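You operate a simulated robot arm through the tools that you are given. There is no shell and no other tool. Be economical: measure what you need, move in short steps, check, and stop when the job is done.

You are at the controls of a simulated two-armed robot. One attempt, no reset.

Task
Fetch the blue die spring from the drawer cabinet worktop and stand it on top of the green spring there. Stack the 16 white cap from the packing table top on top of the 25 white cap. Take the steel plug with the smallest size on its label from the packing table top and leave it on the top of mould 58. Put one of the black seal rings from the packing table top on the silver cover plate there. Put the orange insert box on the top of mould 63. Put one of the blue springs from the packing table top on the drawer cabinet worktop. Pull the right-hand cabinet door open. Do these in any order. Set down upright: blue die spring, blue spring.

It is judged by the outcome, as a careful person would: the job done as asked, and still so three seconds after it is handed in. It fails if anything else is knocked over, pushed out of place, dropped, spilled or broken. A push-on lid holds only when it is set on centred and level and pressed home; a screw cap is set on level and turned clockwise until tight.

Robot
Two 7-joint arms with two-finger parallel grippers on one trunk, on a base that drives. Base frame: it is fixed to the floor where the robot stands at the start and does not move with it; the origin is under the middle of the robot, x ahead of it, y to its left, z up; the surface under the hand at the start is at about z = 0.86. Readings come in m, degrees, newtons and seconds.
The left shoulder is at the start at [0.071, 0.156, 1.181], the right one opposite. Places, roughly: black seal ring (6x6x2 cm) [0.5, -0.5, 0.9]; blue die spring (3x3x6 cm) [0.7, 0.2, 0.9]; blue spring [0.5, -0.25, 1]; cover plate [0.75, -0.5, 0.75]; drawer cabinet worktop [0.6, 0.1, 0.9]; green spring [0.75, 0.25, 1]; orange insert box [0.5, -0.5, 1]; right-hand cabinet door [-2.3, 5.4, 0.4]; steel plug [0.5, -0.5, 1]; top of mould 58 [-2.3, -0.1, 0.7]; top of mould 63 [-3, 0.7, 0.7]; white cap [0.75, -0.25, 0.75]. Payload 3.91 kg a hand.
The tool frame of a hand sits at the grasp point between the pads (the TCP): z along the fingers, y along the line on which they close. The tips reach 0.03 m beyond it. The gripper opens to 0.11 m. The fingers are 0.02 m wide and 0.01 m thick; the gripper's body (0.048 by 0.112 m) begins 0.055 m behind the TCP.
Orientation is told as [roll, pitch, yaw] about the base's x, y, z axes, in that order, counted from this pose: with the fingers straight down and closing along the base's y, the tool's x points along the base's -x, its y along +y and its z along -z.

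Tools
- The arms move only by the tool jog_arm. It takes "left_increments", "right_increments" or both (then of equal length, played together; a hand with none holds still); each is a list of rows, each a list of 3 entries, a list of its own where there are three numbers: the shift along the tool's x, y, z in units of 25 mm (1.0 is 25 mm), then the turn, a rotation vector about the tool's x, y, z in units of 5 degrees (1.0 is 5 degrees), then the finger opening in m, from 0 to 0.11. In form: [[[x, y, z], [rx, ry, rz], jaw], ...]. A call has 1 to 12 rows; each row shifts and turns the commanded pose from where the row before left it, along the tool's axes as they then stand. A call with a number of a shift or a turn outside -1 to 1 is refused whole. Rows are played at 5 a second. More than 0.05 m and 8.6 degrees between two rows, or a gripper value outside its range, and nothing of the call is played. Where a pose cannot be reached the arm comes as near as it can. A force on the tool above 40 N (or 10 N above the force at the start of the call, whichever is more), or a blocked arm, ends the call early, and 0.2 s more pass. Each finger travels about 0.108 m/s and halts on what it meets, pressing with about 30 N; the grip force reading is that of the motor and also rises with nothing between the fingers. The clock runs only during rows and for 0.2 s after the last one: add rows that do not move to give the fingers time. It gives the time, the measured TCP pose, the force on the tool (base axes), the opening and the grip force at its end, in the units of the frame above (readings bear some noise), with the torque about the TCP (base axes, N m) and any sound that the robot's microphone picked up, and new pictures: "show" is both (left out), scene, wrist or none (wrist: the cameras of the hands that moved).
- Cameras (640 x 400 px; columns grow to the right, rows downward): "scene" is now at [0.1278, -0.0224, 1.4247]; the picture's right is [-0.19, -0.98, -0.00], its down [-0.49, 0.09, -0.87] and it looks along [0.85, -0.16, -0.49] (base axes); focal length 214 px, centre (320, 200). "left" rides on the left gripper at [0.072, -0.017, -0.103] in its tool frame; the picture's right is [0.23, 0.97, 0.00], its down [-0.76, 0.18, -0.62] and it looks along [-0.61, 0.14, 0.78] (tool axes); focal length 222 px, centre (320, 200). "right" rides on the right gripper at [0.072, 0.017, -0.103] in its tool frame; the picture's right is [-0.23, 0.97, 0.00], its down [-0.76, -0.18, -0.62] and it looks along [-0.61, -0.14, 0.78] (tool axes); focal length 222 px, centre (320, 200). There is no depth. A picture from a camera that has moved, and an enlarged one, comes with that camera's place and axes in the base frame and with its lens. The place of the scene camera against the robot may be out by one fixed shift of up to 0.025 m in any direction.
- lift_body(by): slides the trunk up (or, below 0, down) by that many m; the arms and the scene camera ride with it, the base frame stays. It gives what a move gives, with no picture.
- base_move(legs): drives the robot by 1 to 6 legs, each [ahead, left, turn to the left] in m, m and degrees, along the robot's own axes; the way and the turn of a leg run together, so that a leg with both is an arc; at most 1.5 m and 180 degrees a leg. The arms and the cameras ride along, it lands a little off, and it stops where it bumps. It gives what a move gives, and a new picture of the scene camera.
- turn_head(pan, tilt): turns the head with the scene camera to pan (to the left, within 86 degrees either way) and tilt (down, from -29 to 69), counted from straight ahead of the robot. It gives what a move gives, and a new picture of the scene camera.
- zoom(camera, box): a new picture of the part [left, top, right, bottom] of that camera's present view, enlarged. It takes no simulated time.
- finish_job(): hands the job in; it is judged then, once.

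Go step by step. Nothing tells you exact positions but the pictures and the camera data: compare them with the known pose of the tool, close in by small moves and look again before you grip or let go. The budget is 196 turns and 260 pictures, counting those below and the enlarged ones. Unless the task says otherwise, let go and move clear before handing in.

The tools are called after "Request:" as a command line: name --argument value ..., lists and objects as JSON in quotes. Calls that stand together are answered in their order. jog_arm: Moves the arms, as the interface text tells. Its arguments: {"type":"object","properties":{"left_increments":{"type":"array","items":{"type":"array"}},"right_increments":{"type":"array","items":{"type":"array"}},"show":{"type":"string","enum":["both","scene","wrist","none"]}},"required":[]} The other tools are called the same way: lift_body (by) slides the trunk up or down; base_move (legs) drives the base; turn_head (pan, tilt) turns the head that bears the scene camera; zoom (camera, box) takes an enlarged picture of a part of a camera's view; finish_job () hands the job in.

At the start:

```text
time_s: 0.0
left_tcp_pos: [0.7965, -0.0059, 1.2356]
left_ee_rot: [0.0, 0.1, 0.0]
left_ft_force: [-0.3, 0.4, 0.1]
left_ft_torque: [-0.01, -0.01, -0.01]
left_width: 0.1101
left_gripper_force: 0.0
right_tcp_pos: [0.5583, -0.664, 1.2119]
right_ee_rot: [0.1, 0.0, 0.0]
right_ft_force: [0.4, -0.6, 0.5]
right_ft_torque: [0.0, 0.02, 0.02]
right_width: 0.1099
right_gripper_force: 0.0
trunk travel left (down, up): [-0.626, 0.314]
robot x, y, heading: [-0.0015, 0.0039, 0.2]
head pan, tilt: [-10.7, 29.6]
```

scene: 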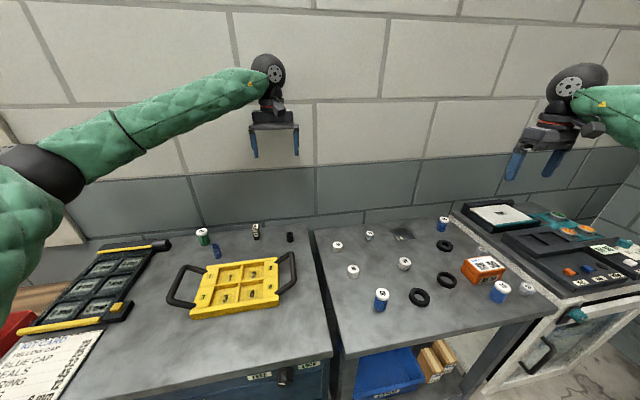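
right: 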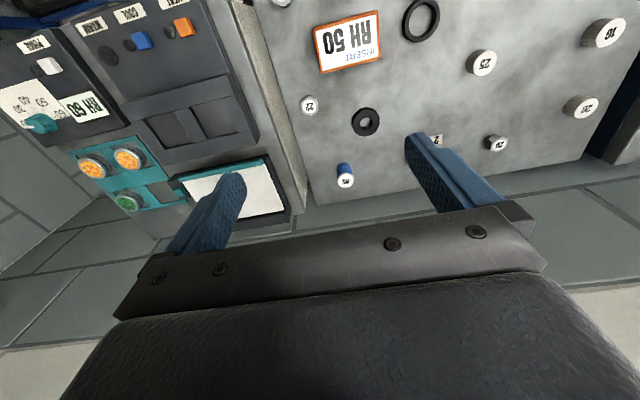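
left: 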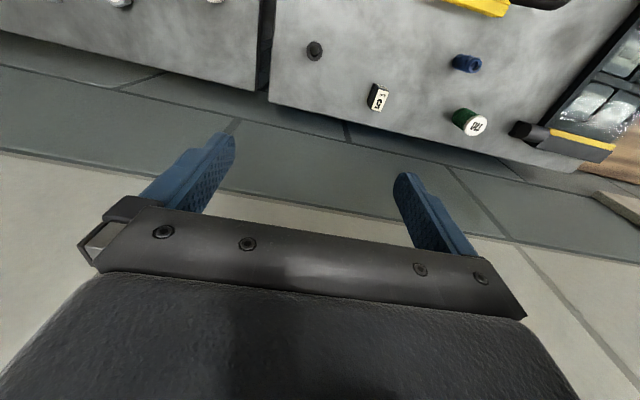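

I see the drawer cabinet worktop on the left with the green and blue springs, and the packing table on the right with caps, rings and springs. I'll zoom in to read the labels first.

Request:
zoom --camera "scene" --box '[310, 200, 550, 350]'

Request:
zoom --camera "scene" --box '[160, 200, 320, 300]'

Request:
zoom --camera "right" --box '[260, 0, 640, 220]'

```text
2.67 times, centred on (430, 275) of scene
camera zoom: at [0.1278, -0.0224, 1.4247], right [-0.19, -0.98, 0.0], down [-0.49, 0.09, -0.87], along [0.85, -0.16, -0.49], focal length 572 px, centre (27, 0)
```

zoom: 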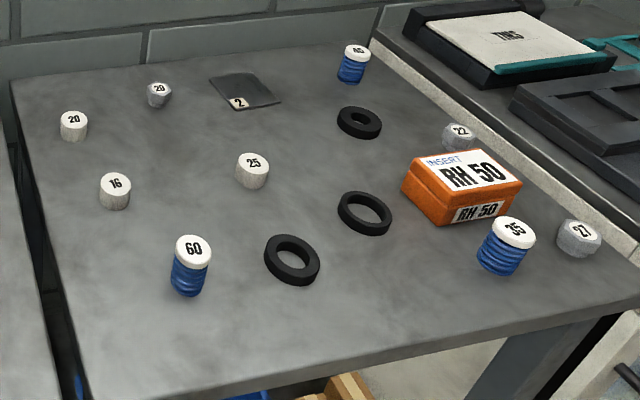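

```text
4.00 times, centred on (240, 250) of scene
camera zoom: at [0.1278, -0.0224, 1.4247], right [-0.19, -0.98, 0.0], down [-0.49, 0.09, -0.87], along [0.85, -0.16, -0.49], focal length 858 px, centre (640, 0)
```

zoom: 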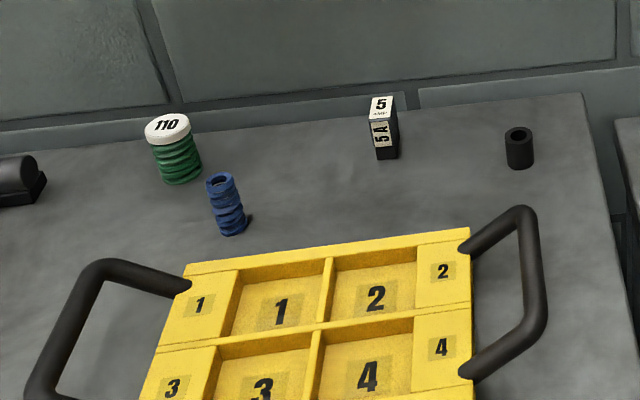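

```text
1.68 times, centred on (450, 110) of right
camera zoom: at [0.485, -0.6476, 1.3127], right [0.23, 0.97, 0.0], down [0.76, -0.18, 0.62], along [0.61, -0.14, -0.78], focal length 374 px, centre (101, 352)
```

zoom: 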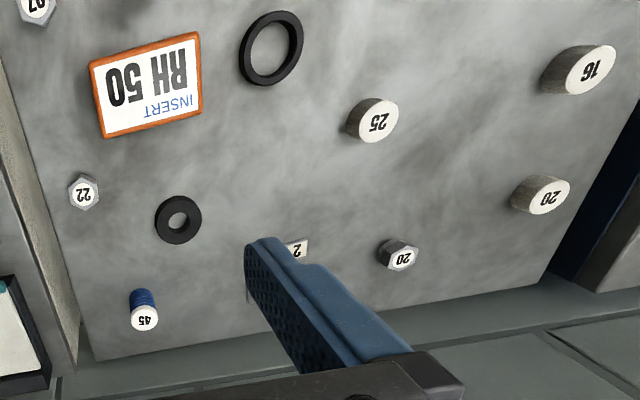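

Plugs are the hex 20/22/27, so 20 is the smallest; the white caps are 16, 20 and 25. I'll bring the left hand over the blue die spring and the right hand towards cap 16.

Request:
jog_arm --left_increments '[[[0.2, 0.81, 0.62], [0, 0, 0], 0.07], [[0.2, 0.81, 0.62], [0, 0, 0], 0.07], [[0.2, 0.81, 0.62], [0, 0, 0], 0.07], [[0.2, 0.81, 0.62], [0, 0, 0], 0.07], [[0.2, 0.81, 0.62], [0, 0, 0], 0.07], [[0.2, 0.81, 0.62], [0, 0, 0], 0.07], [[0.2, 0.81, 0.62], [0, 0, 0], 0.07], [[0.2, 0.81, 0.62], [0, 0, 0], 0.07], [[0.2, 0.81, 0.62], [0, 0, 0], 0.07], [[0.2, 0.81, 0.62], [0, 0, 0], 0.07], [[0.2, 0.81, 0.62], [0, 0, 0], 0.07], [[0.2, 0.81, 0.62], [0, 0, 0], 0.07]]' --right_increments '[[[-0.13, 1, 0.3], [0, 0, 0], 0.07], [[-0.13, 1, 0.3], [0, 0, 0], 0.07], [[-0.13, 1, 0.3], [0, 0, 0], 0.07], [[-0.13, 1, 0.3], [0, 0, 0], 0.07], [[-0.13, 1, 0.3], [0, 0, 0], 0.07], [[-0.13, 1, 0.3], [0, 0, 0], 0.07], [[-0.13, 1, 0.3], [0, 0, 0], 0.07], [[-0.13, 1, 0.3], [0, 0, 0], 0.07], [[-0.13, 1, 0.3], [0, 0, 0], 0.07], [[-0.13, 1, 0.3], [0, 0, 0], 0.07], [[-0.13, 1, 0.3], [0, 0, 0], 0.07], [[-0.13, 1, 0.3], [0, 0, 0], 0.07]]'

```text
time_s: 2.6
left_tcp_pos: [0.734, 0.2366, 1.0471]
left_ee_rot: [-0.1, 0.0, 0.0]
left_ft_force: [-0.6, 0.4, -0.1]
left_ft_torque: [-0.01, 0.01, -0.02]
left_width: 0.0697
left_gripper_force: 0.0
right_tcp_pos: [0.5973, -0.3616, 1.1214]
right_ee_rot: [-0.1, -0.1, 0.0]
right_ft_force: [-0.2, -0.3, -0.1]
right_ft_torque: [0.0, -0.03, -0.02]
right_width: 0.0698
right_gripper_force: 0.0
trunk travel left (down, up): [-0.626, 0.314]
robot x, y, heading: [0.0007, -0.0014, -0.1]
head pan, tilt: [-10.7, 29.6]
camera scene: at [0.1283, -0.0209, 1.4247], right [-0.19, -0.98, 0.0], down [-0.49, 0.09, -0.87], along [0.85, -0.16, -0.49], focal length 214 px, centre (320, 200)
camera right: at [0.525, -0.3459, 1.2228], right [0.23, 0.97, 0.0], down [0.76, -0.18, 0.62], along [0.61, -0.14, -0.78], focal length 222 px, centre (320, 200)
camera left: at [0.6613, 0.2199, 1.151], right [-0.23, 0.97, 0.0], down [0.76, 0.18, 0.62], along [0.61, 0.14, -0.78], focal length 222 px, centre (320, 200)
```

scene: 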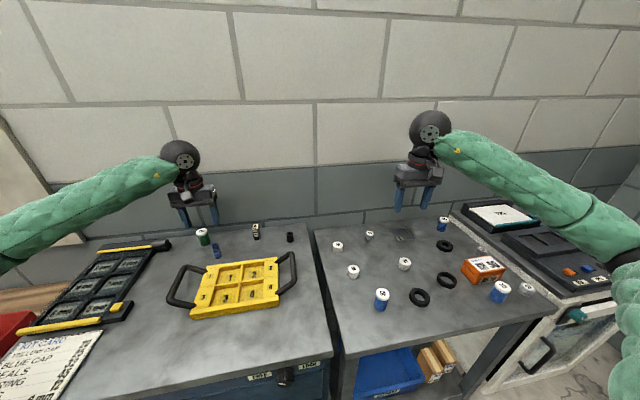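
right: 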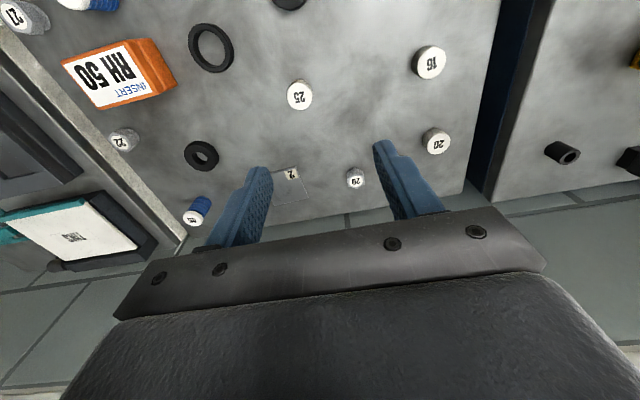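
left: 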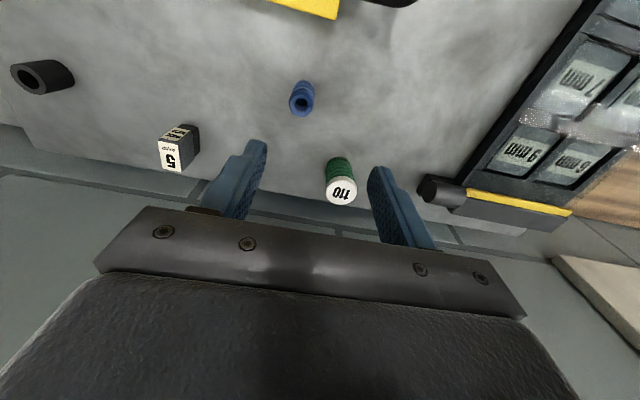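

Die spring is at about (0.724, 0.214), the green one at (0.815, 0.280), cap 16 at (0.599, -0.212) and cap 25 at (0.597, -0.392). I'm moving both hands to just above their targets.

Request:
jog_arm --left_increments '[[[0.1, -0.22, 0.4], [0, 0, 0], 0.07], [[0.1, -0.23, 0.4], [0, 0, 0], 0.07], [[0.1, -0.23, 0.4], [0, 0, 0], 0.07], [[0.1, -0.22, 0.4], [0, 0, 0], 0.07], [[0, 0, 0.5], [0, 0, 0], 0.07], [[0, 0, 0.5], [0, 0, 0], 0.07], [[0, 0, 0.4], [0, 0, 0], 0.07]]' --right_increments '[[[0, 0.85, 0.92], [0, 0, 0], 0.07], [[0, 0.85, 0.92], [0, 0, 0], 0.07], [[0, 0.85, 0.92], [0, 0, 0], 0.07], [[0, 0.85, 0.92], [0, 0, 0], 0.07], [[0, 0.85, 0.92], [0, 0, 0], 0.07], [[0, 0.85, 0.92], [0, 0, 0], 0.07], [[-0.05, 0.85, 0.92], [0, 0, 0], 0.07]]'

```text
time_s: 4.2
left_tcp_pos: [0.728, 0.2141, 0.9742]
left_ee_rot: [0.1, 0.0, 0.0]
left_ft_force: [-0.3, 0.1, 0.6]
left_ft_torque: [0.06, -0.01, -0.01]
left_width: 0.0699
left_gripper_force: 0.0
right_tcp_pos: [0.5959, -0.2137, 0.9566]
right_ee_rot: [0.0, 0.0, 0.1]
right_ft_force: [-0.4, -0.3, 0.3]
right_ft_torque: [-0.01, -0.01, 0.0]
right_width: 0.0697
right_gripper_force: 0.1
trunk travel left (down, up): [-0.626, 0.314]
robot x, y, heading: [-0.0039, 0.0019, -0.2]
head pan, tilt: [-10.7, 29.6]
camera scene: at [0.1285, -0.0217, 1.4247], right [-0.19, -0.98, 0.0], down [-0.49, 0.09, -0.87], along [0.85, -0.16, -0.49], focal length 214 px, centre (320, 200)
camera right: at [0.5237, -0.1986, 1.0593], right [0.23, 0.97, 0.0], down [0.76, -0.18, 0.62], along [0.61, -0.14, -0.78], focal length 222 px, centre (320, 200)
camera left: at [0.6536, 0.1961, 1.078], right [-0.23, 0.97, 0.0], down [0.76, 0.18, 0.62], along [0.61, 0.14, -0.78], focal length 222 px, centre (320, 200)
```

scene: 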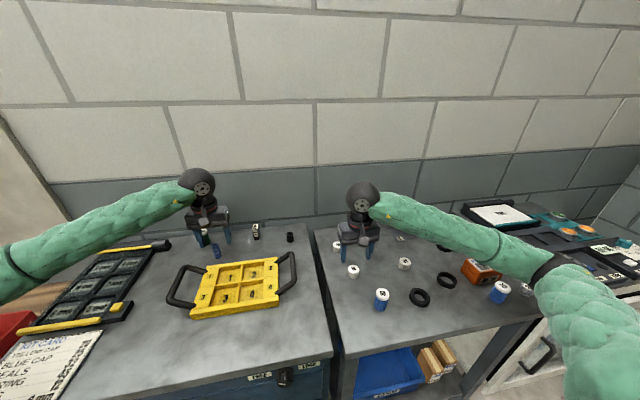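
right: 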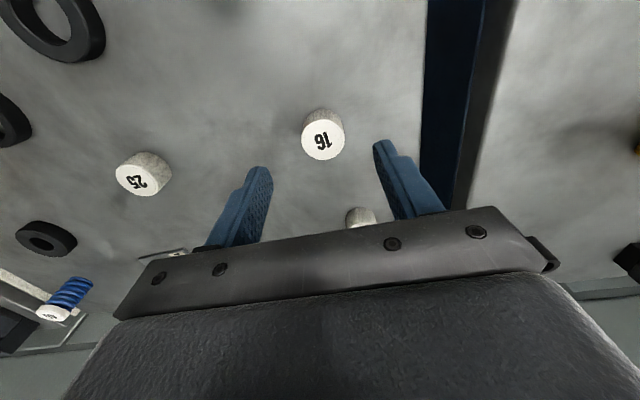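
left: 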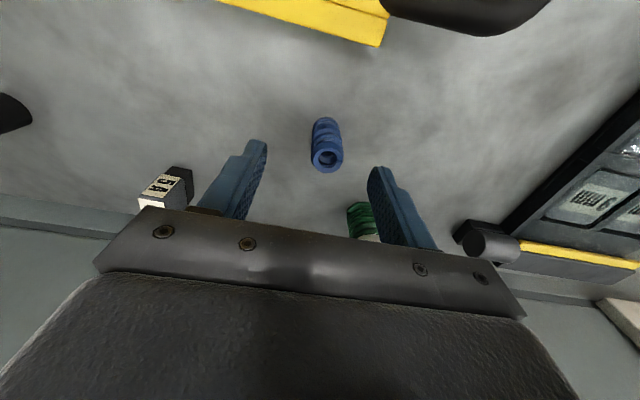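

Both are well centred. I'll lower both hands, with a small correction on the left, and grip.

Request:
jog_arm --left_increments '[[[-0.15, 0.16, 0.7], [0, 0, 0], 0.07], [[0, 0, 0.7], [0, 0, 0], 0.07], [[0, 0, 0.7], [0, 0, 0], 0.07], [[0, 0, 0.6], [0, 0, 0], 0.07], [[0, 0, 0], [0, 0, 0], 0.03], [[0, 0, 0], [0, 0, 0], 0.015], [[0, 0, 0], [0, 0, 0], 0.015]]' --right_increments '[[[0, 0, 0.6], [0, 0, 0], 0.07], [[0, 0, 0.6], [0, 0, 0], 0.07], [[0, 0, 0.6], [0, 0, 0], 0.07], [[0, 0, 0.46], [0, 0, 0], 0.07], [[0, 0, 0], [0, 0, 0], 0.04], [[0, 0, 0], [0, 0, 0], 0.02], [[0, 0, 0], [0, 0, 0], 0.02]]'

```text
time_s: 5.0
left_tcp_pos: [0.729, 0.2179, 0.9303]
left_ee_rot: [-0.2, -0.6, 0.0]
left_ft_force: [-18.6, -1.3, 18.6]
left_ft_torque: [0.82, 0.72, 0.84]
left_width: 0.0698
left_gripper_force: 0.1
right_tcp_pos: [0.5956, -0.2141, 0.9153]
right_ee_rot: [0.0, 0.1, 0.1]
right_ft_force: [0.1, -0.2, -0.8]
right_ft_torque: [-0.04, -0.04, 0.01]
right_width: 0.07
right_gripper_force: 0.0
trunk travel left (down, up): [-0.626, 0.314]
robot x, y, heading: [-0.0002, -0.0011, -0.1]
head pan, tilt: [-10.7, 29.6]
stopped in row 4 (left hand): the force on the tool passed its limit at 51 N (the readings are from after the stop); the commanded pose is now the measured one
camera scene: at [0.1263, -0.0222, 1.4251], right [-0.18, -0.98, 0.0], down [-0.48, 0.09, -0.87], along [0.85, -0.16, -0.49], focal length 214 px, centre (320, 200)
camera right: at [0.523, -0.1994, 1.0172], right [0.23, 0.97, 0.0], down [0.76, -0.18, 0.62], along [0.61, -0.14, -0.78], focal length 222 px, centre (320, 200)
camera left: at [0.6548, 0.2008, 1.0334], right [-0.23, 0.97, -0.01], down [0.76, 0.18, 0.63], along [0.61, 0.14, -0.78], focal length 222 px, centre (320, 200)
```

scene: 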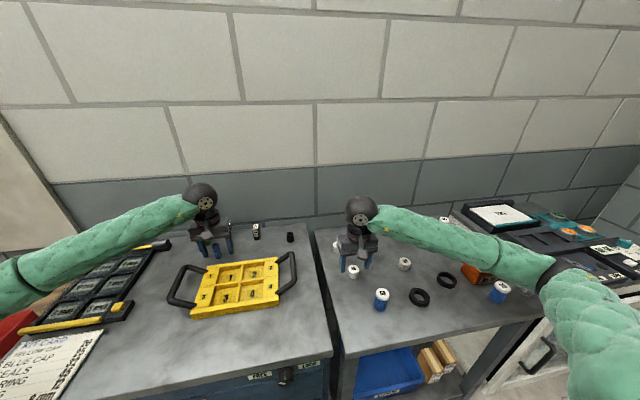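
right: 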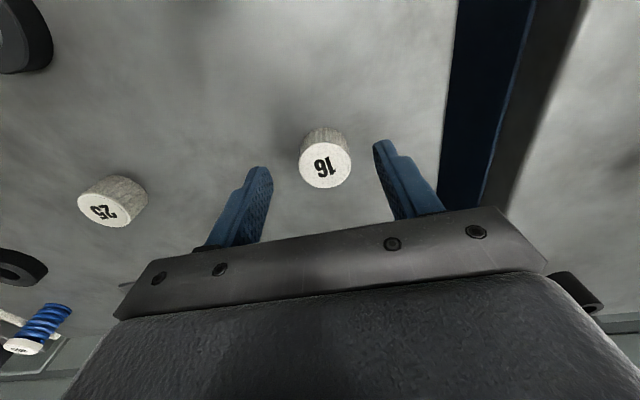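
left: 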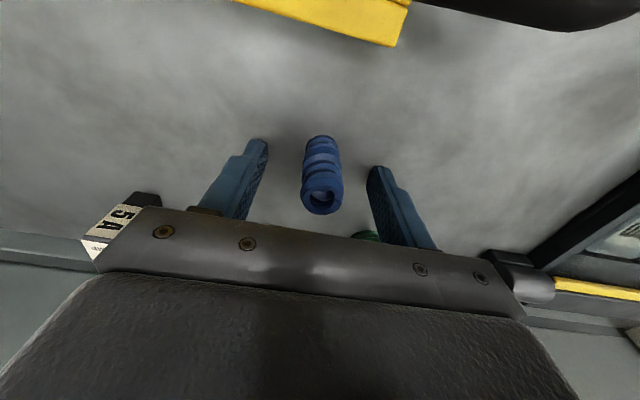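

The left fingertips touched the worktop at z≈0.90, so that surface is higher and the die spring stands at about (0.714, 0.214). I'll raise slightly, correct and grip, while the right hand lowers a little and grips cap 16.

Request:
jog_arm --left_increments '[[[0, 0, -0.3], [0, 0, 0], 0.07], [[0.3, -0.08, 0], [0, 0, 0], 0.07], [[0.3, -0.08, 0], [0, 0, 0], 0.07], [[0, 0, 0], [0, 0, 0], 0.04], [[0, 0, 0], [0, 0, 0], 0.02], [[0, 0, 0], [0, 0, 0], 0.015], [[0, 0, 0], [0, 0, 0], 0.015]]' --right_increments '[[[0, 0, 0.3], [0, 0, 0], 0.07], [[0, 0, 0.3], [0, 0, 0], 0.07], [[0, 0, 0.15], [0, 0, 0], 0.07], [[0, 0, 0], [0, 0, 0], 0.045], [[0, 0, 0], [0, 0, 0], 0.025], [[0, 0, 0], [0, 0, 0], 0.02], [[0, 0, 0], [0, 0, 0], 0.02]]' --show "wrist"

```text
time_s: 6.6
left_tcp_pos: [0.7159, 0.2147, 0.9348]
left_ee_rot: [-0.1, -0.4, 0.0]
left_ft_force: [0.1, 0.7, 1.1]
left_ft_torque: [0.04, -0.02, 0.01]
left_width: 0.0193
left_gripper_force: 30.2
right_tcp_pos: [0.5963, -0.2157, 0.8945]
right_ee_rot: [0.0, 0.0, 0.0]
right_ft_force: [-0.5, 0.6, 0.4]
right_ft_torque: [-0.02, 0.01, -0.01]
right_width: 0.0325
right_gripper_force: 30.3
trunk travel left (down, up): [-0.626, 0.314]
robot x, y, heading: [-0.0015, 0.0013, -0.1]
head pan, tilt: [-10.7, 29.6]
camera right: at [0.5235, -0.1995, 0.9975], right [0.23, 0.97, 0.0], down [0.76, -0.18, 0.62], along [0.61, -0.14, -0.78], focal length 222 px, centre (320, 200)
camera left: at [0.6416, 0.1968, 1.0381], right [-0.23, 0.97, 0.0], down [0.76, 0.18, 0.63], along [0.61, 0.14, -0.78], focal length 222 px, centre (320, 200)
```

right: 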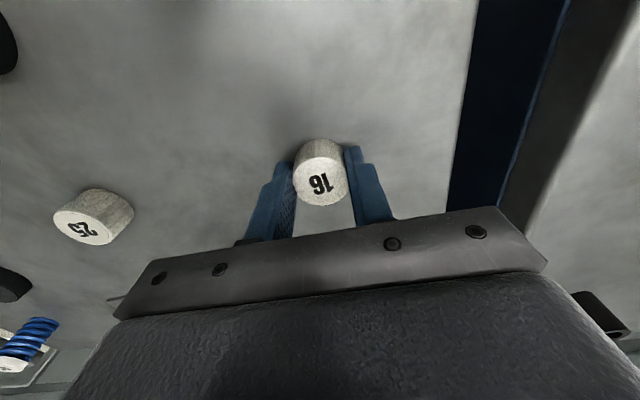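
left: 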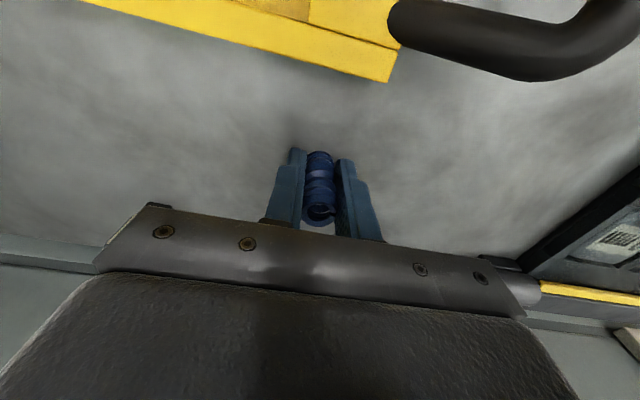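

Both objects are gripped. I'll lift them and carry the die spring above the green spring and cap 16 above cap 25.

Request:
jog_arm --left_increments '[[[0, 0, -0.9], [0, 0, 0], 0.015], [[0, 0, -0.9], [0, 0, 0], 0.015], [[0, 0, -0.9], [0, 0, 0], 0.015], [[0, 0, -0.9], [0, 0, 0], 0.015], [[-0.78, 0.575, 0], [0, 0.05, 0], 0.015], [[-0.78, 0.575, 0], [0, 0.05, 0], 0.015], [[-0.78, 0.575, 0], [0, 0, 0], 0.015], [[-0.78, 0.575, 0], [0, 0, 0], 0.015], [[0, 0, 0], [0, 0, 0], 0.015], [[0, 0, 0], [0, 0, 0], 0.015], [[0, 0, 0], [0, 0, 0], 0.015]]' --right_increments '[[[0, 0, -0.9], [0, 0, 0], 0.02], [[0, 0, -0.9], [0, 0, 0], 0.02], [[0, 0, -0.9], [0, 0, 0], 0.02], [[0, -0.88, 0], [0, 0, 0], 0.02], [[0, -0.88, 0], [0, 0, 0], 0.02], [[0, -0.88, 0], [0, 0, 0], 0.02], [[0, -0.88, 0], [0, 0, 0], 0.02], [[0, -0.88, 0], [0, 0, 0], 0.02], [[0, -0.88, 0], [0, 0, 0], 0.02], [[0, -0.88, 0], [0, 0, 0], 0.02], [[0, -0.88, 0], [0, 0, 0], 0.02]]'

Request:
zoom --camera "scene" --box '[160, 180, 320, 280]'

Request:
zoom --camera "scene" --box '[330, 200, 490, 300]'

```text
time_s: 9.0
left_tcp_pos: [0.7934, 0.2717, 1.0263]
left_ee_rot: [0.0, 0.0, 0.0]
left_ft_force: [0.2, -0.8, -0.9]
left_ft_torque: [-0.01, -0.03, -0.01]
left_width: 0.0196
left_gripper_force: 30.1
right_tcp_pos: [0.5976, -0.3942, 0.964]
right_ee_rot: [0.0, 0.1, 0.0]
right_ft_force: [-0.2, -0.1, -0.5]
right_ft_torque: [-0.03, 0.0, -0.02]
right_width: 0.0329
right_gripper_force: 30.1
trunk travel left (down, up): [-0.626, 0.314]
robot x, y, heading: [0.0037, 0.0012, -0.1]
head pan, tilt: [-10.7, 29.6]
camera scene: at [0.1274, -0.0224, 1.4247], right [-0.18, -0.98, 0.0], down [-0.49, 0.09, -0.87], along [0.85, -0.16, -0.49], focal length 214 px, centre (320, 200)
camera right: at [0.5246, -0.3776, 1.0653], right [0.23, 0.97, 0.0], down [0.76, -0.18, 0.62], along [0.61, -0.14, -0.78], focal length 222 px, centre (320, 200)
camera left: at [0.719, 0.2549, 1.1298], right [-0.23, 0.97, 0.0], down [0.76, 0.18, 0.62], along [0.61, 0.14, -0.78], focal length 222 px, centre (320, 200)
```

scene: 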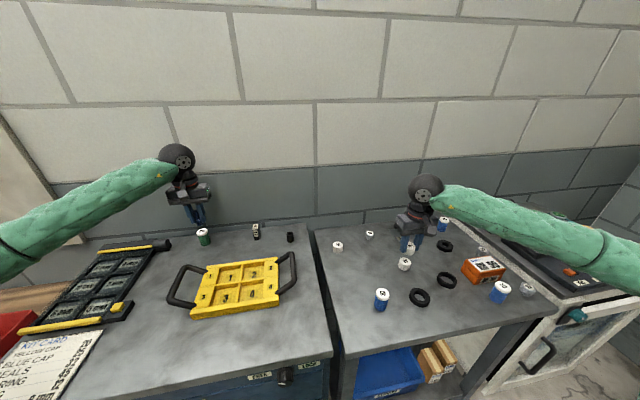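
right: 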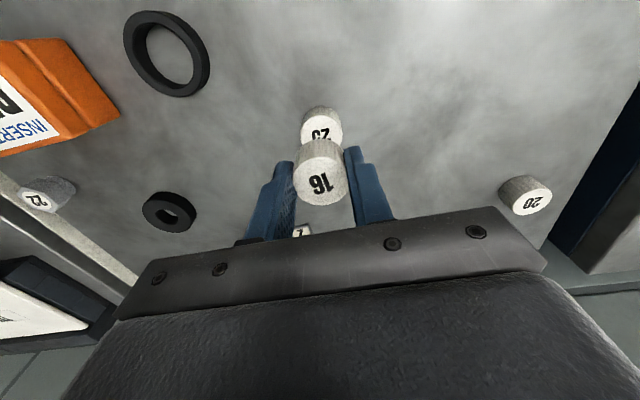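
left: 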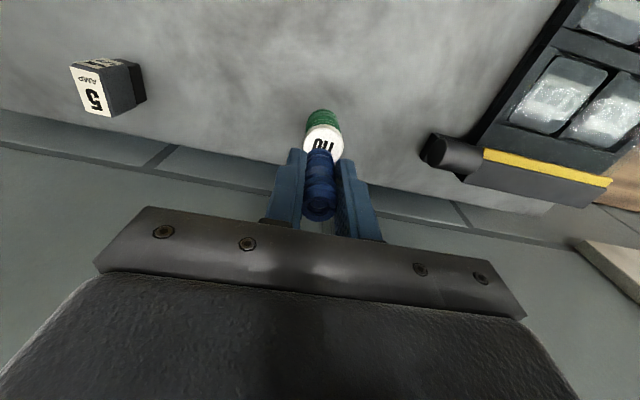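

```text
4.00 times, centred on (240, 230) of scene
camera zoom: at [0.1274, -0.0224, 1.4247], right [-0.18, -0.98, 0.0], down [-0.49, 0.09, -0.87], along [0.85, -0.16, -0.49], focal length 858 px, centre (640, 80)
```

zoom: 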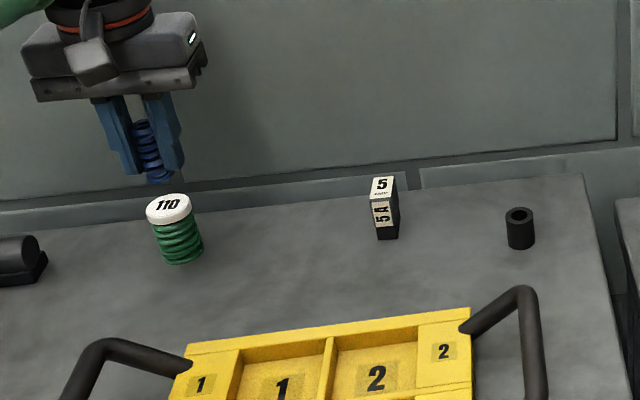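

```text
4.00 times, centred on (410, 250) of scene
camera zoom: at [0.1274, -0.0224, 1.4247], right [-0.18, -0.98, 0.0], down [-0.49, 0.09, -0.87], along [0.85, -0.16, -0.49], focal length 858 px, centre (-40, 0)
```

zoom: 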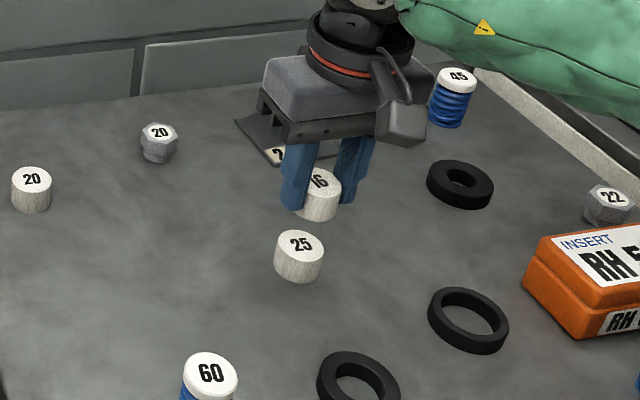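

Both alignments look good to within about 2 mm. I'll lower to just above contact.

Request:
jog_arm --left_increments '[[[0.05, 0.08, 0.4], [0, 0, 0], 0.015], [[0, 0, 0.4], [0, 0, 0], 0.015], [[0, 0, 0.2], [0, 0, 0], 0.015], [[0, 0, 0.1], [0, 0, 0], 0.015]]' --right_increments '[[[0, 0.08, 0.5], [0, 0, 0], 0.02], [[0, 0, 0.5], [0, 0, 0], 0.02], [[0, 0, 0.4], [0, 0, 0], 0.02], [[0, 0, 0.2], [0, 0, 0], 0.02]]'

Request:
zoom --camera "scene" --box '[160, 200, 240, 250]'

Request:
zoom --camera "scene" --box '[370, 230, 450, 280]'

```text
time_s: 10.0
left_tcp_pos: [0.7908, 0.2734, 0.9977]
left_ee_rot: [-0.1, 0.0, 0.1]
left_ft_force: [0.0, 0.3, -0.1]
left_ft_torque: [-0.03, -0.01, -0.01]
left_width: 0.0194
left_gripper_force: 30.0
right_tcp_pos: [0.5978, -0.3882, 0.9229]
right_ee_rot: [0.0, 0.0, 0.1]
right_ft_force: [-0.4, 0.8, -0.7]
right_ft_torque: [0.0, 0.02, 0.02]
right_width: 0.033
right_gripper_force: 30.2
trunk travel left (down, up): [-0.626, 0.314]
robot x, y, heading: [-0.0008, 0.0008, -0.0]
head pan, tilt: [-10.7, 29.6]
camera scene: at [0.1279, -0.022, 1.4247], right [-0.19, -0.98, 0.0], down [-0.49, 0.09, -0.87], along [0.85, -0.16, -0.49], focal length 214 px, centre (320, 200)
camera right: at [0.5245, -0.3734, 1.0252], right [0.23, 0.97, 0.0], down [0.76, -0.18, 0.62], along [0.61, -0.14, -0.78], focal length 222 px, centre (320, 200)
camera left: at [0.7177, 0.2566, 1.1019], right [-0.23, 0.97, 0.0], down [0.76, 0.18, 0.62], along [0.61, 0.14, -0.78], focal length 222 px, centre (320, 200)
```

scene: 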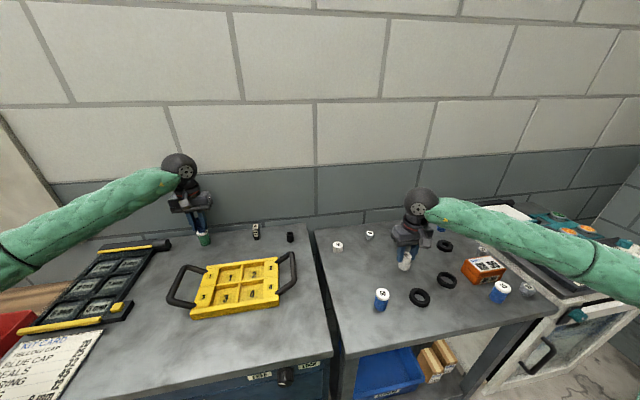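
right: 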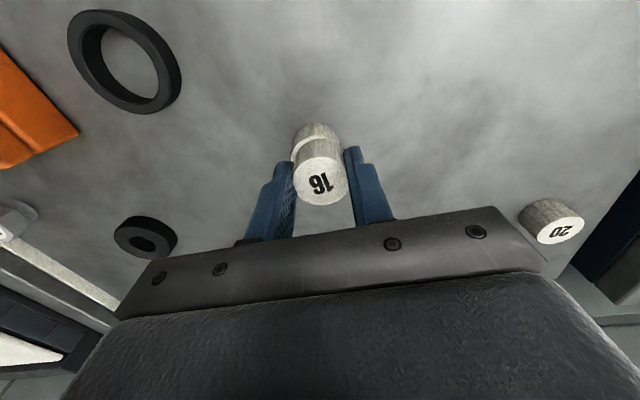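
left: 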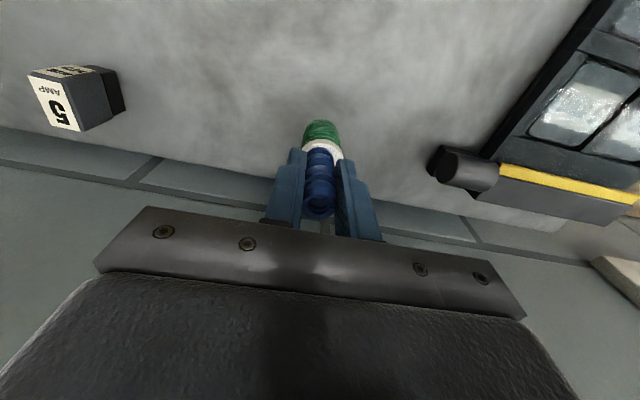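

```text
8.00 times, centred on (200, 225) of scene
camera zoom: at [0.1279, -0.022, 1.4247], right [-0.19, -0.98, 0.0], down [-0.49, 0.09, -0.87], along [0.85, -0.16, -0.49], focal length 1716 px, centre (1280, 0)
```

zoom: 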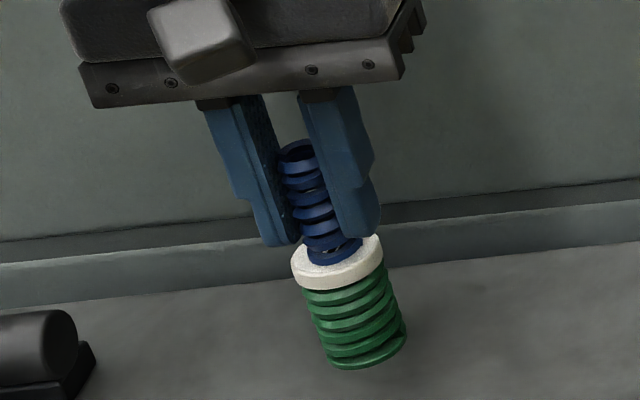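

```text
8.00 times, centred on (410, 255) of scene
camera zoom: at [0.1279, -0.022, 1.4247], right [-0.19, -0.98, 0.0], down [-0.49, 0.09, -0.87], along [0.85, -0.16, -0.49], focal length 1716 px, centre (-400, -240)
```

zoom: 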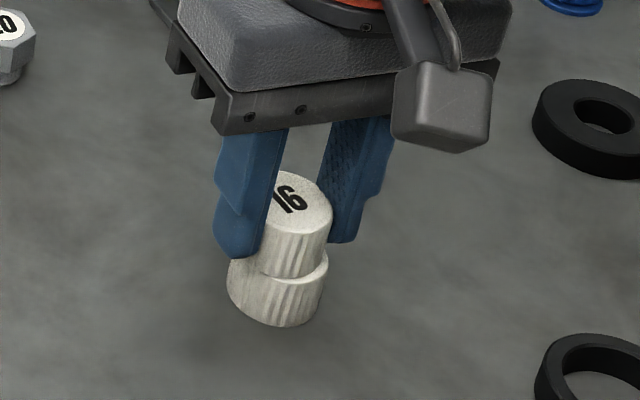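

Both sit just above contact. I'm lowering a few millimetres in tiny steps.

Request:
jog_arm --left_increments '[[[0, 0, 0.06], [0, 0, 0], 0.015], [[0, 0, 0.06], [0, 0, 0], 0.015], [[0, 0, 0], [0, 0, 0], 0.015]]' --right_increments '[[[0, -0.08, 0.06], [0, 0, 0], 0.02], [[0, 0, 0.06], [0, 0, 0], 0.02], [[0, 0, 0], [0, 0, 0], 0.02]]' --show "none"

```text
time_s: 10.8
left_tcp_pos: [0.7906, 0.2732, 0.995]
left_ee_rot: [-0.2, 0.0, 0.0]
left_ft_force: [-0.6, -1.0, 0.0]
left_ft_torque: [-0.02, 0.01, 0.02]
left_width: 0.0196
left_gripper_force: 29.8
right_tcp_pos: [0.5975, -0.3918, 0.9208]
right_ee_rot: [0.0, 0.0, 0.0]
right_ft_force: [-0.3, -0.6, 6.3]
right_ft_torque: [-0.06, -0.02, -0.01]
right_width: 0.0326
right_gripper_force: 30.0
trunk travel left (down, up): [-0.626, 0.314]
robot x, y, heading: [0.0012, -0.0029, -0.1]
head pan, tilt: [-10.7, 29.6]
```

The right is in contact, so I release cap 16 there. The left goes down a bit more.

Request:
jog_arm --left_increments '[[[0, 0, 0.06], [0, 0, 0], 0.015], [[0, 0, 0.06], [0, 0, 0], 0.015], [[0, 0, 0], [0, 0, 0], 0.015], [[0, 0, 0], [0, 0, 0], 0.015], [[0, 0, 0], [0, 0, 0], 0.015], [[0, 0, 0], [0, 0, 0], 0.015], [[0, 0, 0], [0, 0, 0], 0.015], [[0, 0, 0], [0, 0, 0], 0.015]]' --right_increments '[[[0, 0, 0], [0, 0, 0], 0.04], [[0, 0, 0], [0, 0, 0], 0.06], [[0, 0, 0], [0, 0, 0], 0.07], [[0, 0, -0.7], [0, 0, 0], 0.07], [[0, 0, -0.8], [0, 0, 0], 0.07], [[0, 0, -0.9], [0, 0, 0], 0.07], [[0, 0, -1], [0, 0, 0], 0.07], [[0, 0, -1], [0, 0, 0], 0.07]]'

Request:
zoom --camera "scene" --box '[160, 200, 240, 250]'

```text
time_s: 12.6
left_tcp_pos: [0.79, 0.2727, 0.9938]
left_ee_rot: [-0.1, -0.1, 0.0]
left_ft_force: [1.4, 1.7, 20.6]
left_ft_torque: [0.1, -0.21, -0.03]
left_width: 0.0193
left_gripper_force: 29.9
right_tcp_pos: [0.5963, -0.3915, 1.0314]
right_ee_rot: [0.0, 0.1, 0.0]
right_ft_force: [0.3, 0.5, 1.0]
right_ft_torque: [-0.01, 0.0, 0.03]
right_width: 0.0698
right_gripper_force: 0.1
trunk travel left (down, up): [-0.626, 0.314]
robot x, y, heading: [0.0003, -0.0007, 0.1]
head pan, tilt: [-10.7, 29.6]
camera scene: at [0.1261, -0.0223, 1.4249], right [-0.19, -0.98, 0.0], down [-0.48, 0.09, -0.87], along [0.85, -0.16, -0.49], focal length 214 px, centre (320, 200)
camera right: at [0.5222, -0.3761, 1.1339], right [0.23, 0.97, 0.0], down [0.76, -0.18, 0.62], along [0.61, -0.14, -0.78], focal length 222 px, centre (320, 200)
camera left: at [0.7166, 0.2563, 1.0973], right [-0.23, 0.97, 0.0], down [0.76, 0.18, 0.62], along [0.61, 0.14, -0.78], focal length 222 px, centre (320, 200)
```

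scene: 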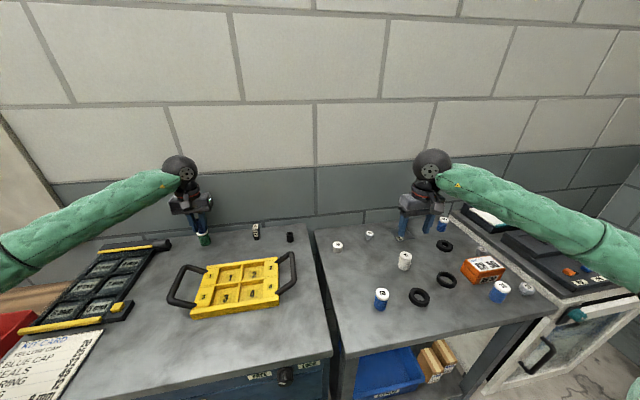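
right: 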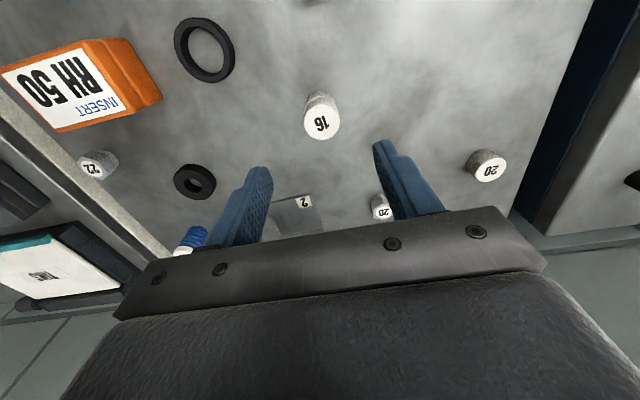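
left: 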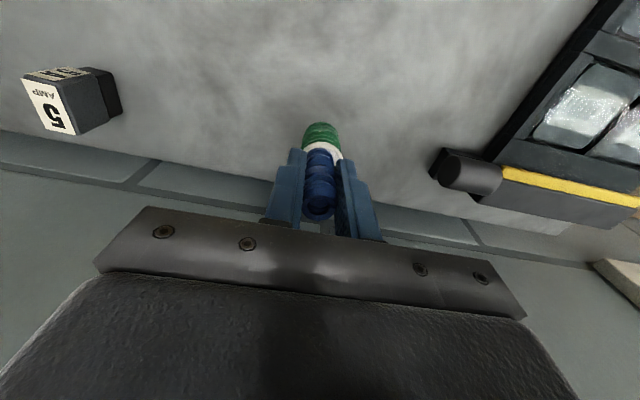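

```text
8.00 times, centred on (200, 225) of scene
camera zoom: at [0.1261, -0.0223, 1.4249], right [-0.19, -0.98, 0.0], down [-0.48, 0.09, -0.87], along [0.85, -0.16, -0.49], focal length 1716 px, centre (1280, 0)
```

zoom: 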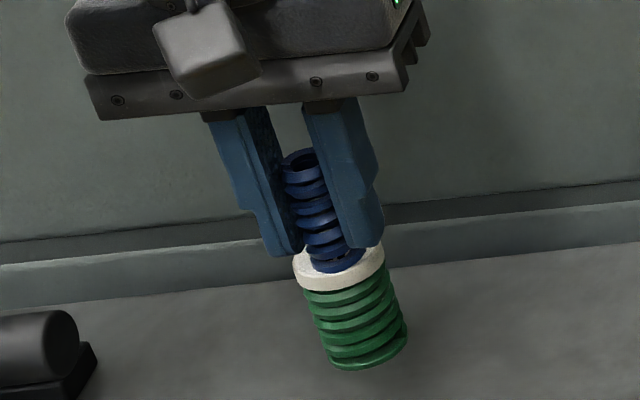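

The die spring is in contact, so I release it and lift the left hand away. The right hand moves over the nearest black ring.

Request:
jog_arm --left_increments '[[[0, 0, -0.04], [0, 0, 0], 0.02], [[0, 0, 0], [0, 0, 0], 0.03], [[0, 0, 0], [0, 0, 0], 0.05], [[0, 0, 0], [0, 0, 0], 0.05], [[0, 0, -0.6], [0, 0, 0], 0.05], [[0, 0, -1], [0, 0, 0], 0.05], [[0, 0, -1], [0, 0, 0], 0.05], [[0, 0, -1], [0, 0, 0], 0.05], [[0, 0.5, -1], [0, 0, 0], 0.05], [[0, 1, -0.5], [0, 0, 0], 0.05]]' --right_increments '[[[0.95, 0.04, 0], [0, 0, 0], 0.09], [[0.95, 0.04, 0], [0, 0, 0], 0.09], [[0.95, 0.04, 0], [0, 0, 0], 0.09], [[0.95, 0.04, 0.4], [0, 0, 0], 0.09], [[0.95, 0.04, 0.4], [0, 0, 0], 0.09], [[0, 0, 0.5], [0, 0, 0], 0.09], [[0, 0, 0.5], [0, 0, 0], 0.09], [[0, 0, 0.6], [0, 0, 0], 0.09], [[0, 0, 0], [0, 0, 0], 0.09], [[0, 0, 0], [0, 0, 0], 0.09]]'

Request:
zoom --camera "scene" --box '[160, 190, 320, 290]'

Request:
zoom --camera "scene" --box '[310, 200, 550, 350]'

```text
time_s: 14.8
left_tcp_pos: [0.7908, 0.3129, 1.1209]
left_ee_rot: [-0.4, 0.0, 0.0]
left_ft_force: [-0.6, 0.6, 0.5]
left_ft_torque: [0.02, -0.02, 0.0]
left_width: 0.0503
left_gripper_force: 0.0
right_tcp_pos: [0.4776, -0.3857, 0.9714]
right_ee_rot: [0.0, 0.2, 0.0]
right_ft_force: [-0.8, 0.1, -0.6]
right_ft_torque: [-0.02, 0.01, -0.01]
right_width: 0.0899
right_gripper_force: 0.0
trunk travel left (down, up): [-0.626, 0.314]
robot x, y, heading: [-0.0018, -0.0019, -0.0]
head pan, tilt: [-10.7, 29.6]
camera scene: at [0.1273, -0.0213, 1.4248], right [-0.19, -0.98, 0.0], down [-0.49, 0.09, -0.87], along [0.85, -0.16, -0.49], focal length 214 px, centre (320, 200)
camera right: at [0.4039, -0.3703, 1.073], right [0.23, 0.97, 0.0], down [0.76, -0.18, 0.62], along [0.61, -0.14, -0.78], focal length 222 px, centre (320, 200)
camera left: at [0.7171, 0.2951, 1.2249], right [-0.23, 0.97, 0.0], down [0.76, 0.18, 0.62], along [0.61, 0.14, -0.78], focal length 222 px, centre (320, 200)
```

scene: 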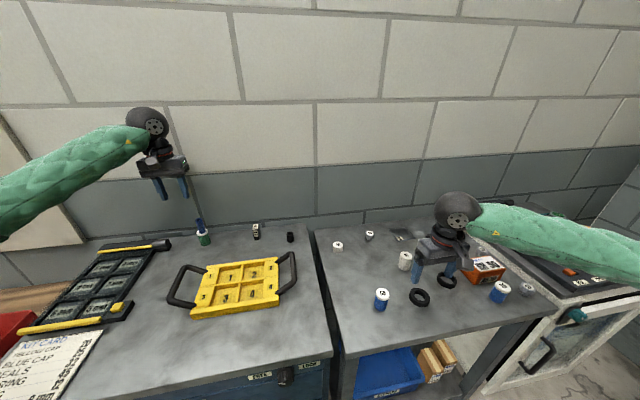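
right: 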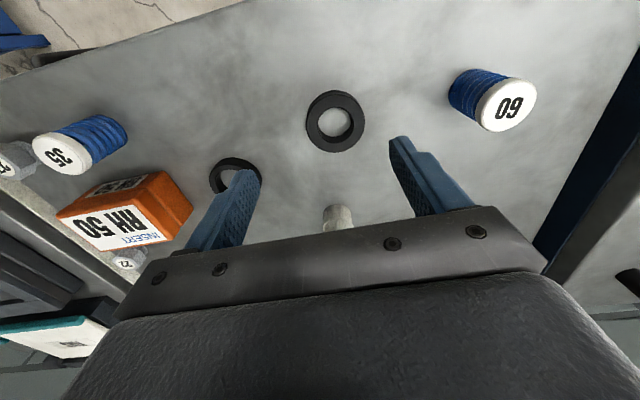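
left: 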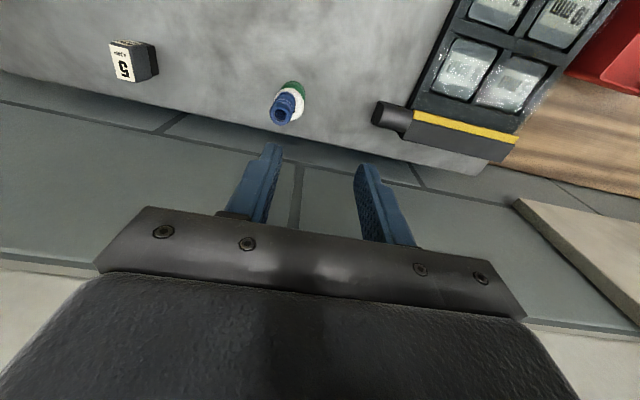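

```text
4.00 times, centred on (240, 240) of scene
camera zoom: at [0.1273, -0.0213, 1.4248], right [-0.19, -0.98, 0.0], down [-0.49, 0.09, -0.87], along [0.85, -0.16, -0.49], focal length 858 px, centre (640, 40)
```

zoom: 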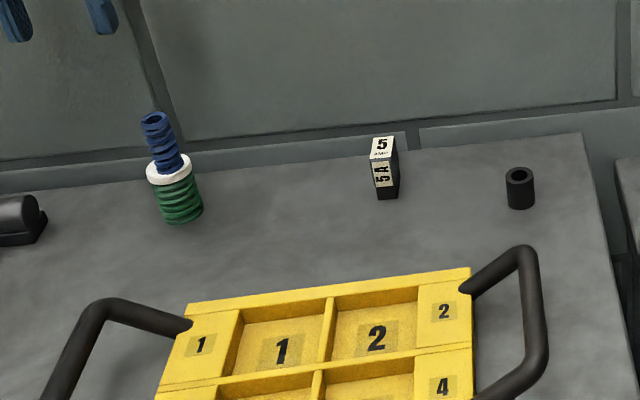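

```text
2.67 times, centred on (430, 275) of scene
camera zoom: at [0.1273, -0.0213, 1.4248], right [-0.19, -0.98, 0.0], down [-0.49, 0.09, -0.87], along [0.85, -0.16, -0.49], focal length 572 px, centre (27, 0)
```

zoom: 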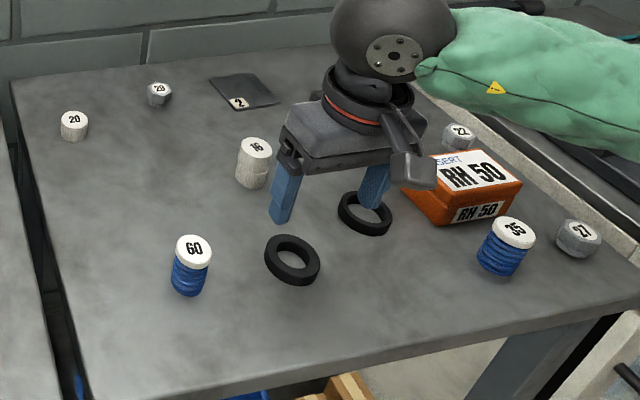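

Stacks look right. Ring 2 sits at about (0.476, -0.3725); I'll shift, lower and grip it.

Request:
jog_arm --right_increments '[[[0, 0.58, 0.2], [0, 0, 0], 0.09], [[0, 0, 0.8], [0, 0, 0], 0.09], [[0, 0, 0.8], [0, 0, 0], 0.09], [[0, 0, 0.8], [0, 0, 0], 0.09], [[0, 0, 0.4], [0, 0, 0], 0.09], [[0, 0, 0.14], [0, 0, 0], 0.09], [[0, 0, 0], [0, 0, 0], 0.06], [[0, 0, 0], [0, 0, 0], 0.045], [[0, 0, 0], [0, 0, 0], 0.045], [[0, 0, 0], [0, 0, 0], 0.045]]'

```text
time_s: 17.0
left_tcp_pos: [0.7909, 0.3129, 1.1212]
left_ee_rot: [-0.1, 0.0, 0.0]
left_ft_force: [-0.3, 0.2, -0.8]
left_ft_torque: [0.02, 0.0, -0.01]
left_width: 0.0501
left_gripper_force: 0.0
right_tcp_pos: [0.4784, -0.373, 0.8912]
right_ee_rot: [0.1, 0.1, 0.0]
right_ft_force: [-0.9, -0.6, -0.3]
right_ft_torque: [0.0, 0.01, 0.0]
right_width: 0.0531
right_gripper_force: 30.2
trunk travel left (down, up): [-0.626, 0.314]
robot x, y, heading: [0.0042, -0.0003, -0.2]
head pan, tilt: [-10.7, 29.6]
camera scene: at [0.1278, -0.022, 1.4247], right [-0.19, -0.98, 0.0], down [-0.49, 0.09, -0.87], along [0.85, -0.16, -0.49], focal length 214 px, centre (320, 200)
camera right: at [0.4055, -0.3563, 0.9937], right [0.23, 0.97, 0.0], down [0.76, -0.18, 0.62], along [0.61, -0.14, -0.78], focal length 222 px, centre (320, 200)
```

scene: 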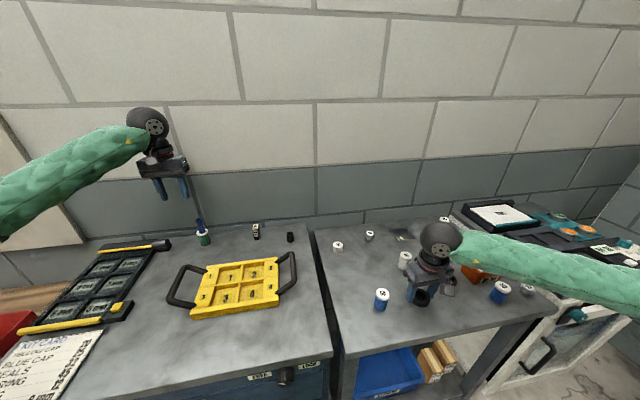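
right: 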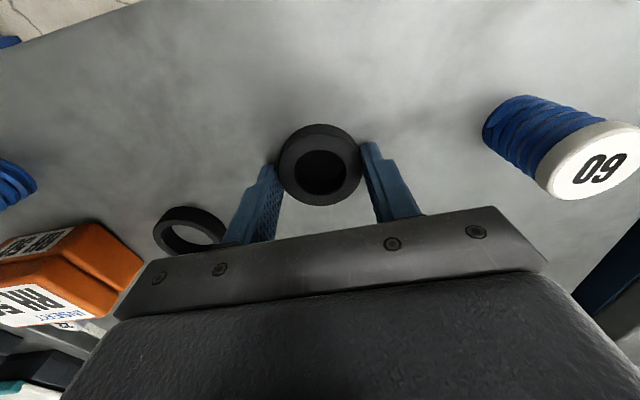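

The ring is gripped. I'll lift it and carry it towards the cover plate, whose centre I take to be about (0.762, -0.479).

Request:
jog_arm --right_increments '[[[0, 0, -1], [0, 0, 0], 0.045], [[0, 0, -1], [0, 0, 0], 0.045], [[0, 0, -1], [0, 0, 0], 0.045], [[0, 0, -1], [0, 0, 0], 0.045], [[-1, -0.37, 0], [0, 0, 0], 0.045], [[-1, -0.37, 0], [0, 0, 0], 0.045], [[-1, -0.37, 0], [0, 0, 0], 0.045], [[-1, -0.37, 0], [0, 0, 0], 0.045], [[-1, -0.37, 0], [0, 0, 0], 0.045], [[-1, -0.37, 0], [0, 0, 0], 0.045], [[-1, -0.37, 0], [0, 0, 0], 0.045], [[-1, -0.37, 0], [0, 0, 0], 0.045]]' --show "none"

Request:
jog_arm --right_increments '[[[-0.9, -0.35, 0], [0, 0, 0], 0.045], [[-0.9, -0.35, 0], [0, 0, 0], 0.045], [[-0.9, -0.35, 0], [0, 0, 0], 0.045], [[-0.6, -0.2, 0], [0, 0, 0], 0.045], [[0, 0, 0], [0, 0, 0], 0.045]]'

Request:
zoom --camera "scene" --box '[360, 180, 460, 260]'

```text
time_s: 19.6
left_tcp_pos: [0.7914, 0.3125, 1.1202]
left_ee_rot: [-0.1, 0.1, -0.1]
left_ft_force: [0.3, 0.1, -0.6]
left_ft_torque: [0.01, 0.02, 0.02]
left_width: 0.0501
left_gripper_force: 0.0
right_tcp_pos: [0.678, -0.4446, 0.9912]
right_ee_rot: [0.0, 0.1, 0.0]
right_ft_force: [-0.1, 0.2, 0.0]
right_ft_torque: [0.01, 0.03, 0.01]
right_width: 0.0528
right_gripper_force: 30.2
trunk travel left (down, up): [-0.626, 0.314]
robot x, y, heading: [0.0011, -0.0, 0.1]
head pan, tilt: [-10.7, 29.6]
```

```text
time_s: 20.8
left_tcp_pos: [0.7914, 0.3118, 1.1209]
left_ee_rot: [-0.2, 0.1, -0.1]
left_ft_force: [-0.5, -0.4, 0.6]
left_ft_torque: [0.0, 0.02, 0.01]
left_width: 0.0502
left_gripper_force: 0.1
right_tcp_pos: [0.7606, -0.4768, 0.9929]
right_ee_rot: [0.0, 0.0, 0.0]
right_ft_force: [-0.3, 0.0, -1.0]
right_ft_torque: [-0.01, 0.02, 0.01]
right_width: 0.0532
right_gripper_force: 29.7
trunk travel left (down, up): [-0.626, 0.314]
robot x, y, heading: [-0.0017, 0.0009, 0.2]
head pan, tilt: [-10.7, 29.6]
camera scene: at [0.1276, -0.0221, 1.4248], right [-0.19, -0.98, 0.0], down [-0.49, 0.09, -0.87], along [0.85, -0.16, -0.49], focal length 214 px, centre (320, 200)
camera right: at [0.688, -0.4605, 1.0948], right [0.23, 0.97, 0.0], down [0.76, -0.18, 0.62], along [0.61, -0.14, -0.78], focal length 222 px, centre (320, 200)
```

scene: 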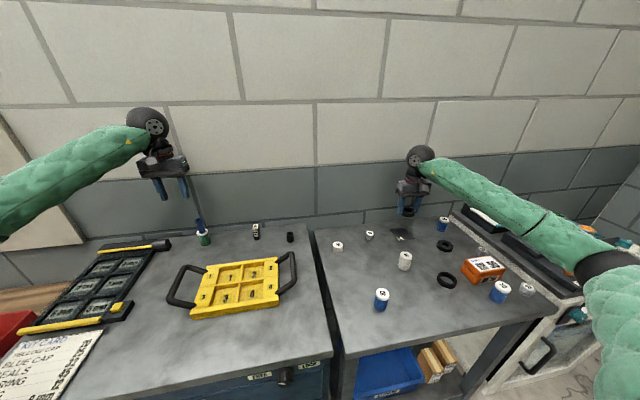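
right: 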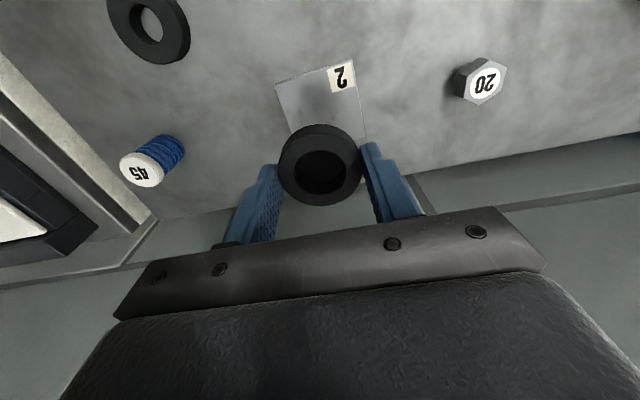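

```text
5.00 times, centred on (410, 220) of scene
camera zoom: at [0.1276, -0.0221, 1.4248], right [-0.19, -0.98, 0.0], down [-0.49, 0.09, -0.87], along [0.85, -0.16, -0.49], focal length 1072 px, centre (-130, 100)
```

zoom: 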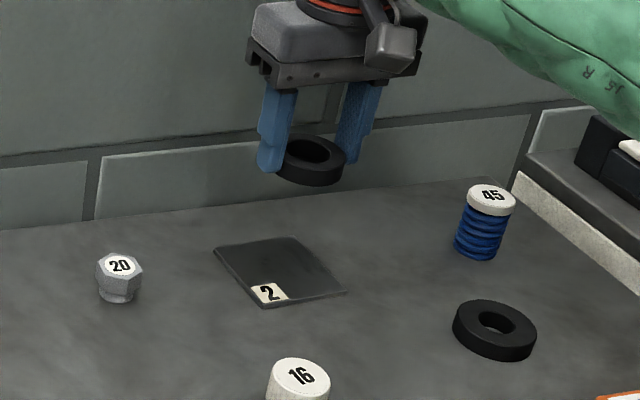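

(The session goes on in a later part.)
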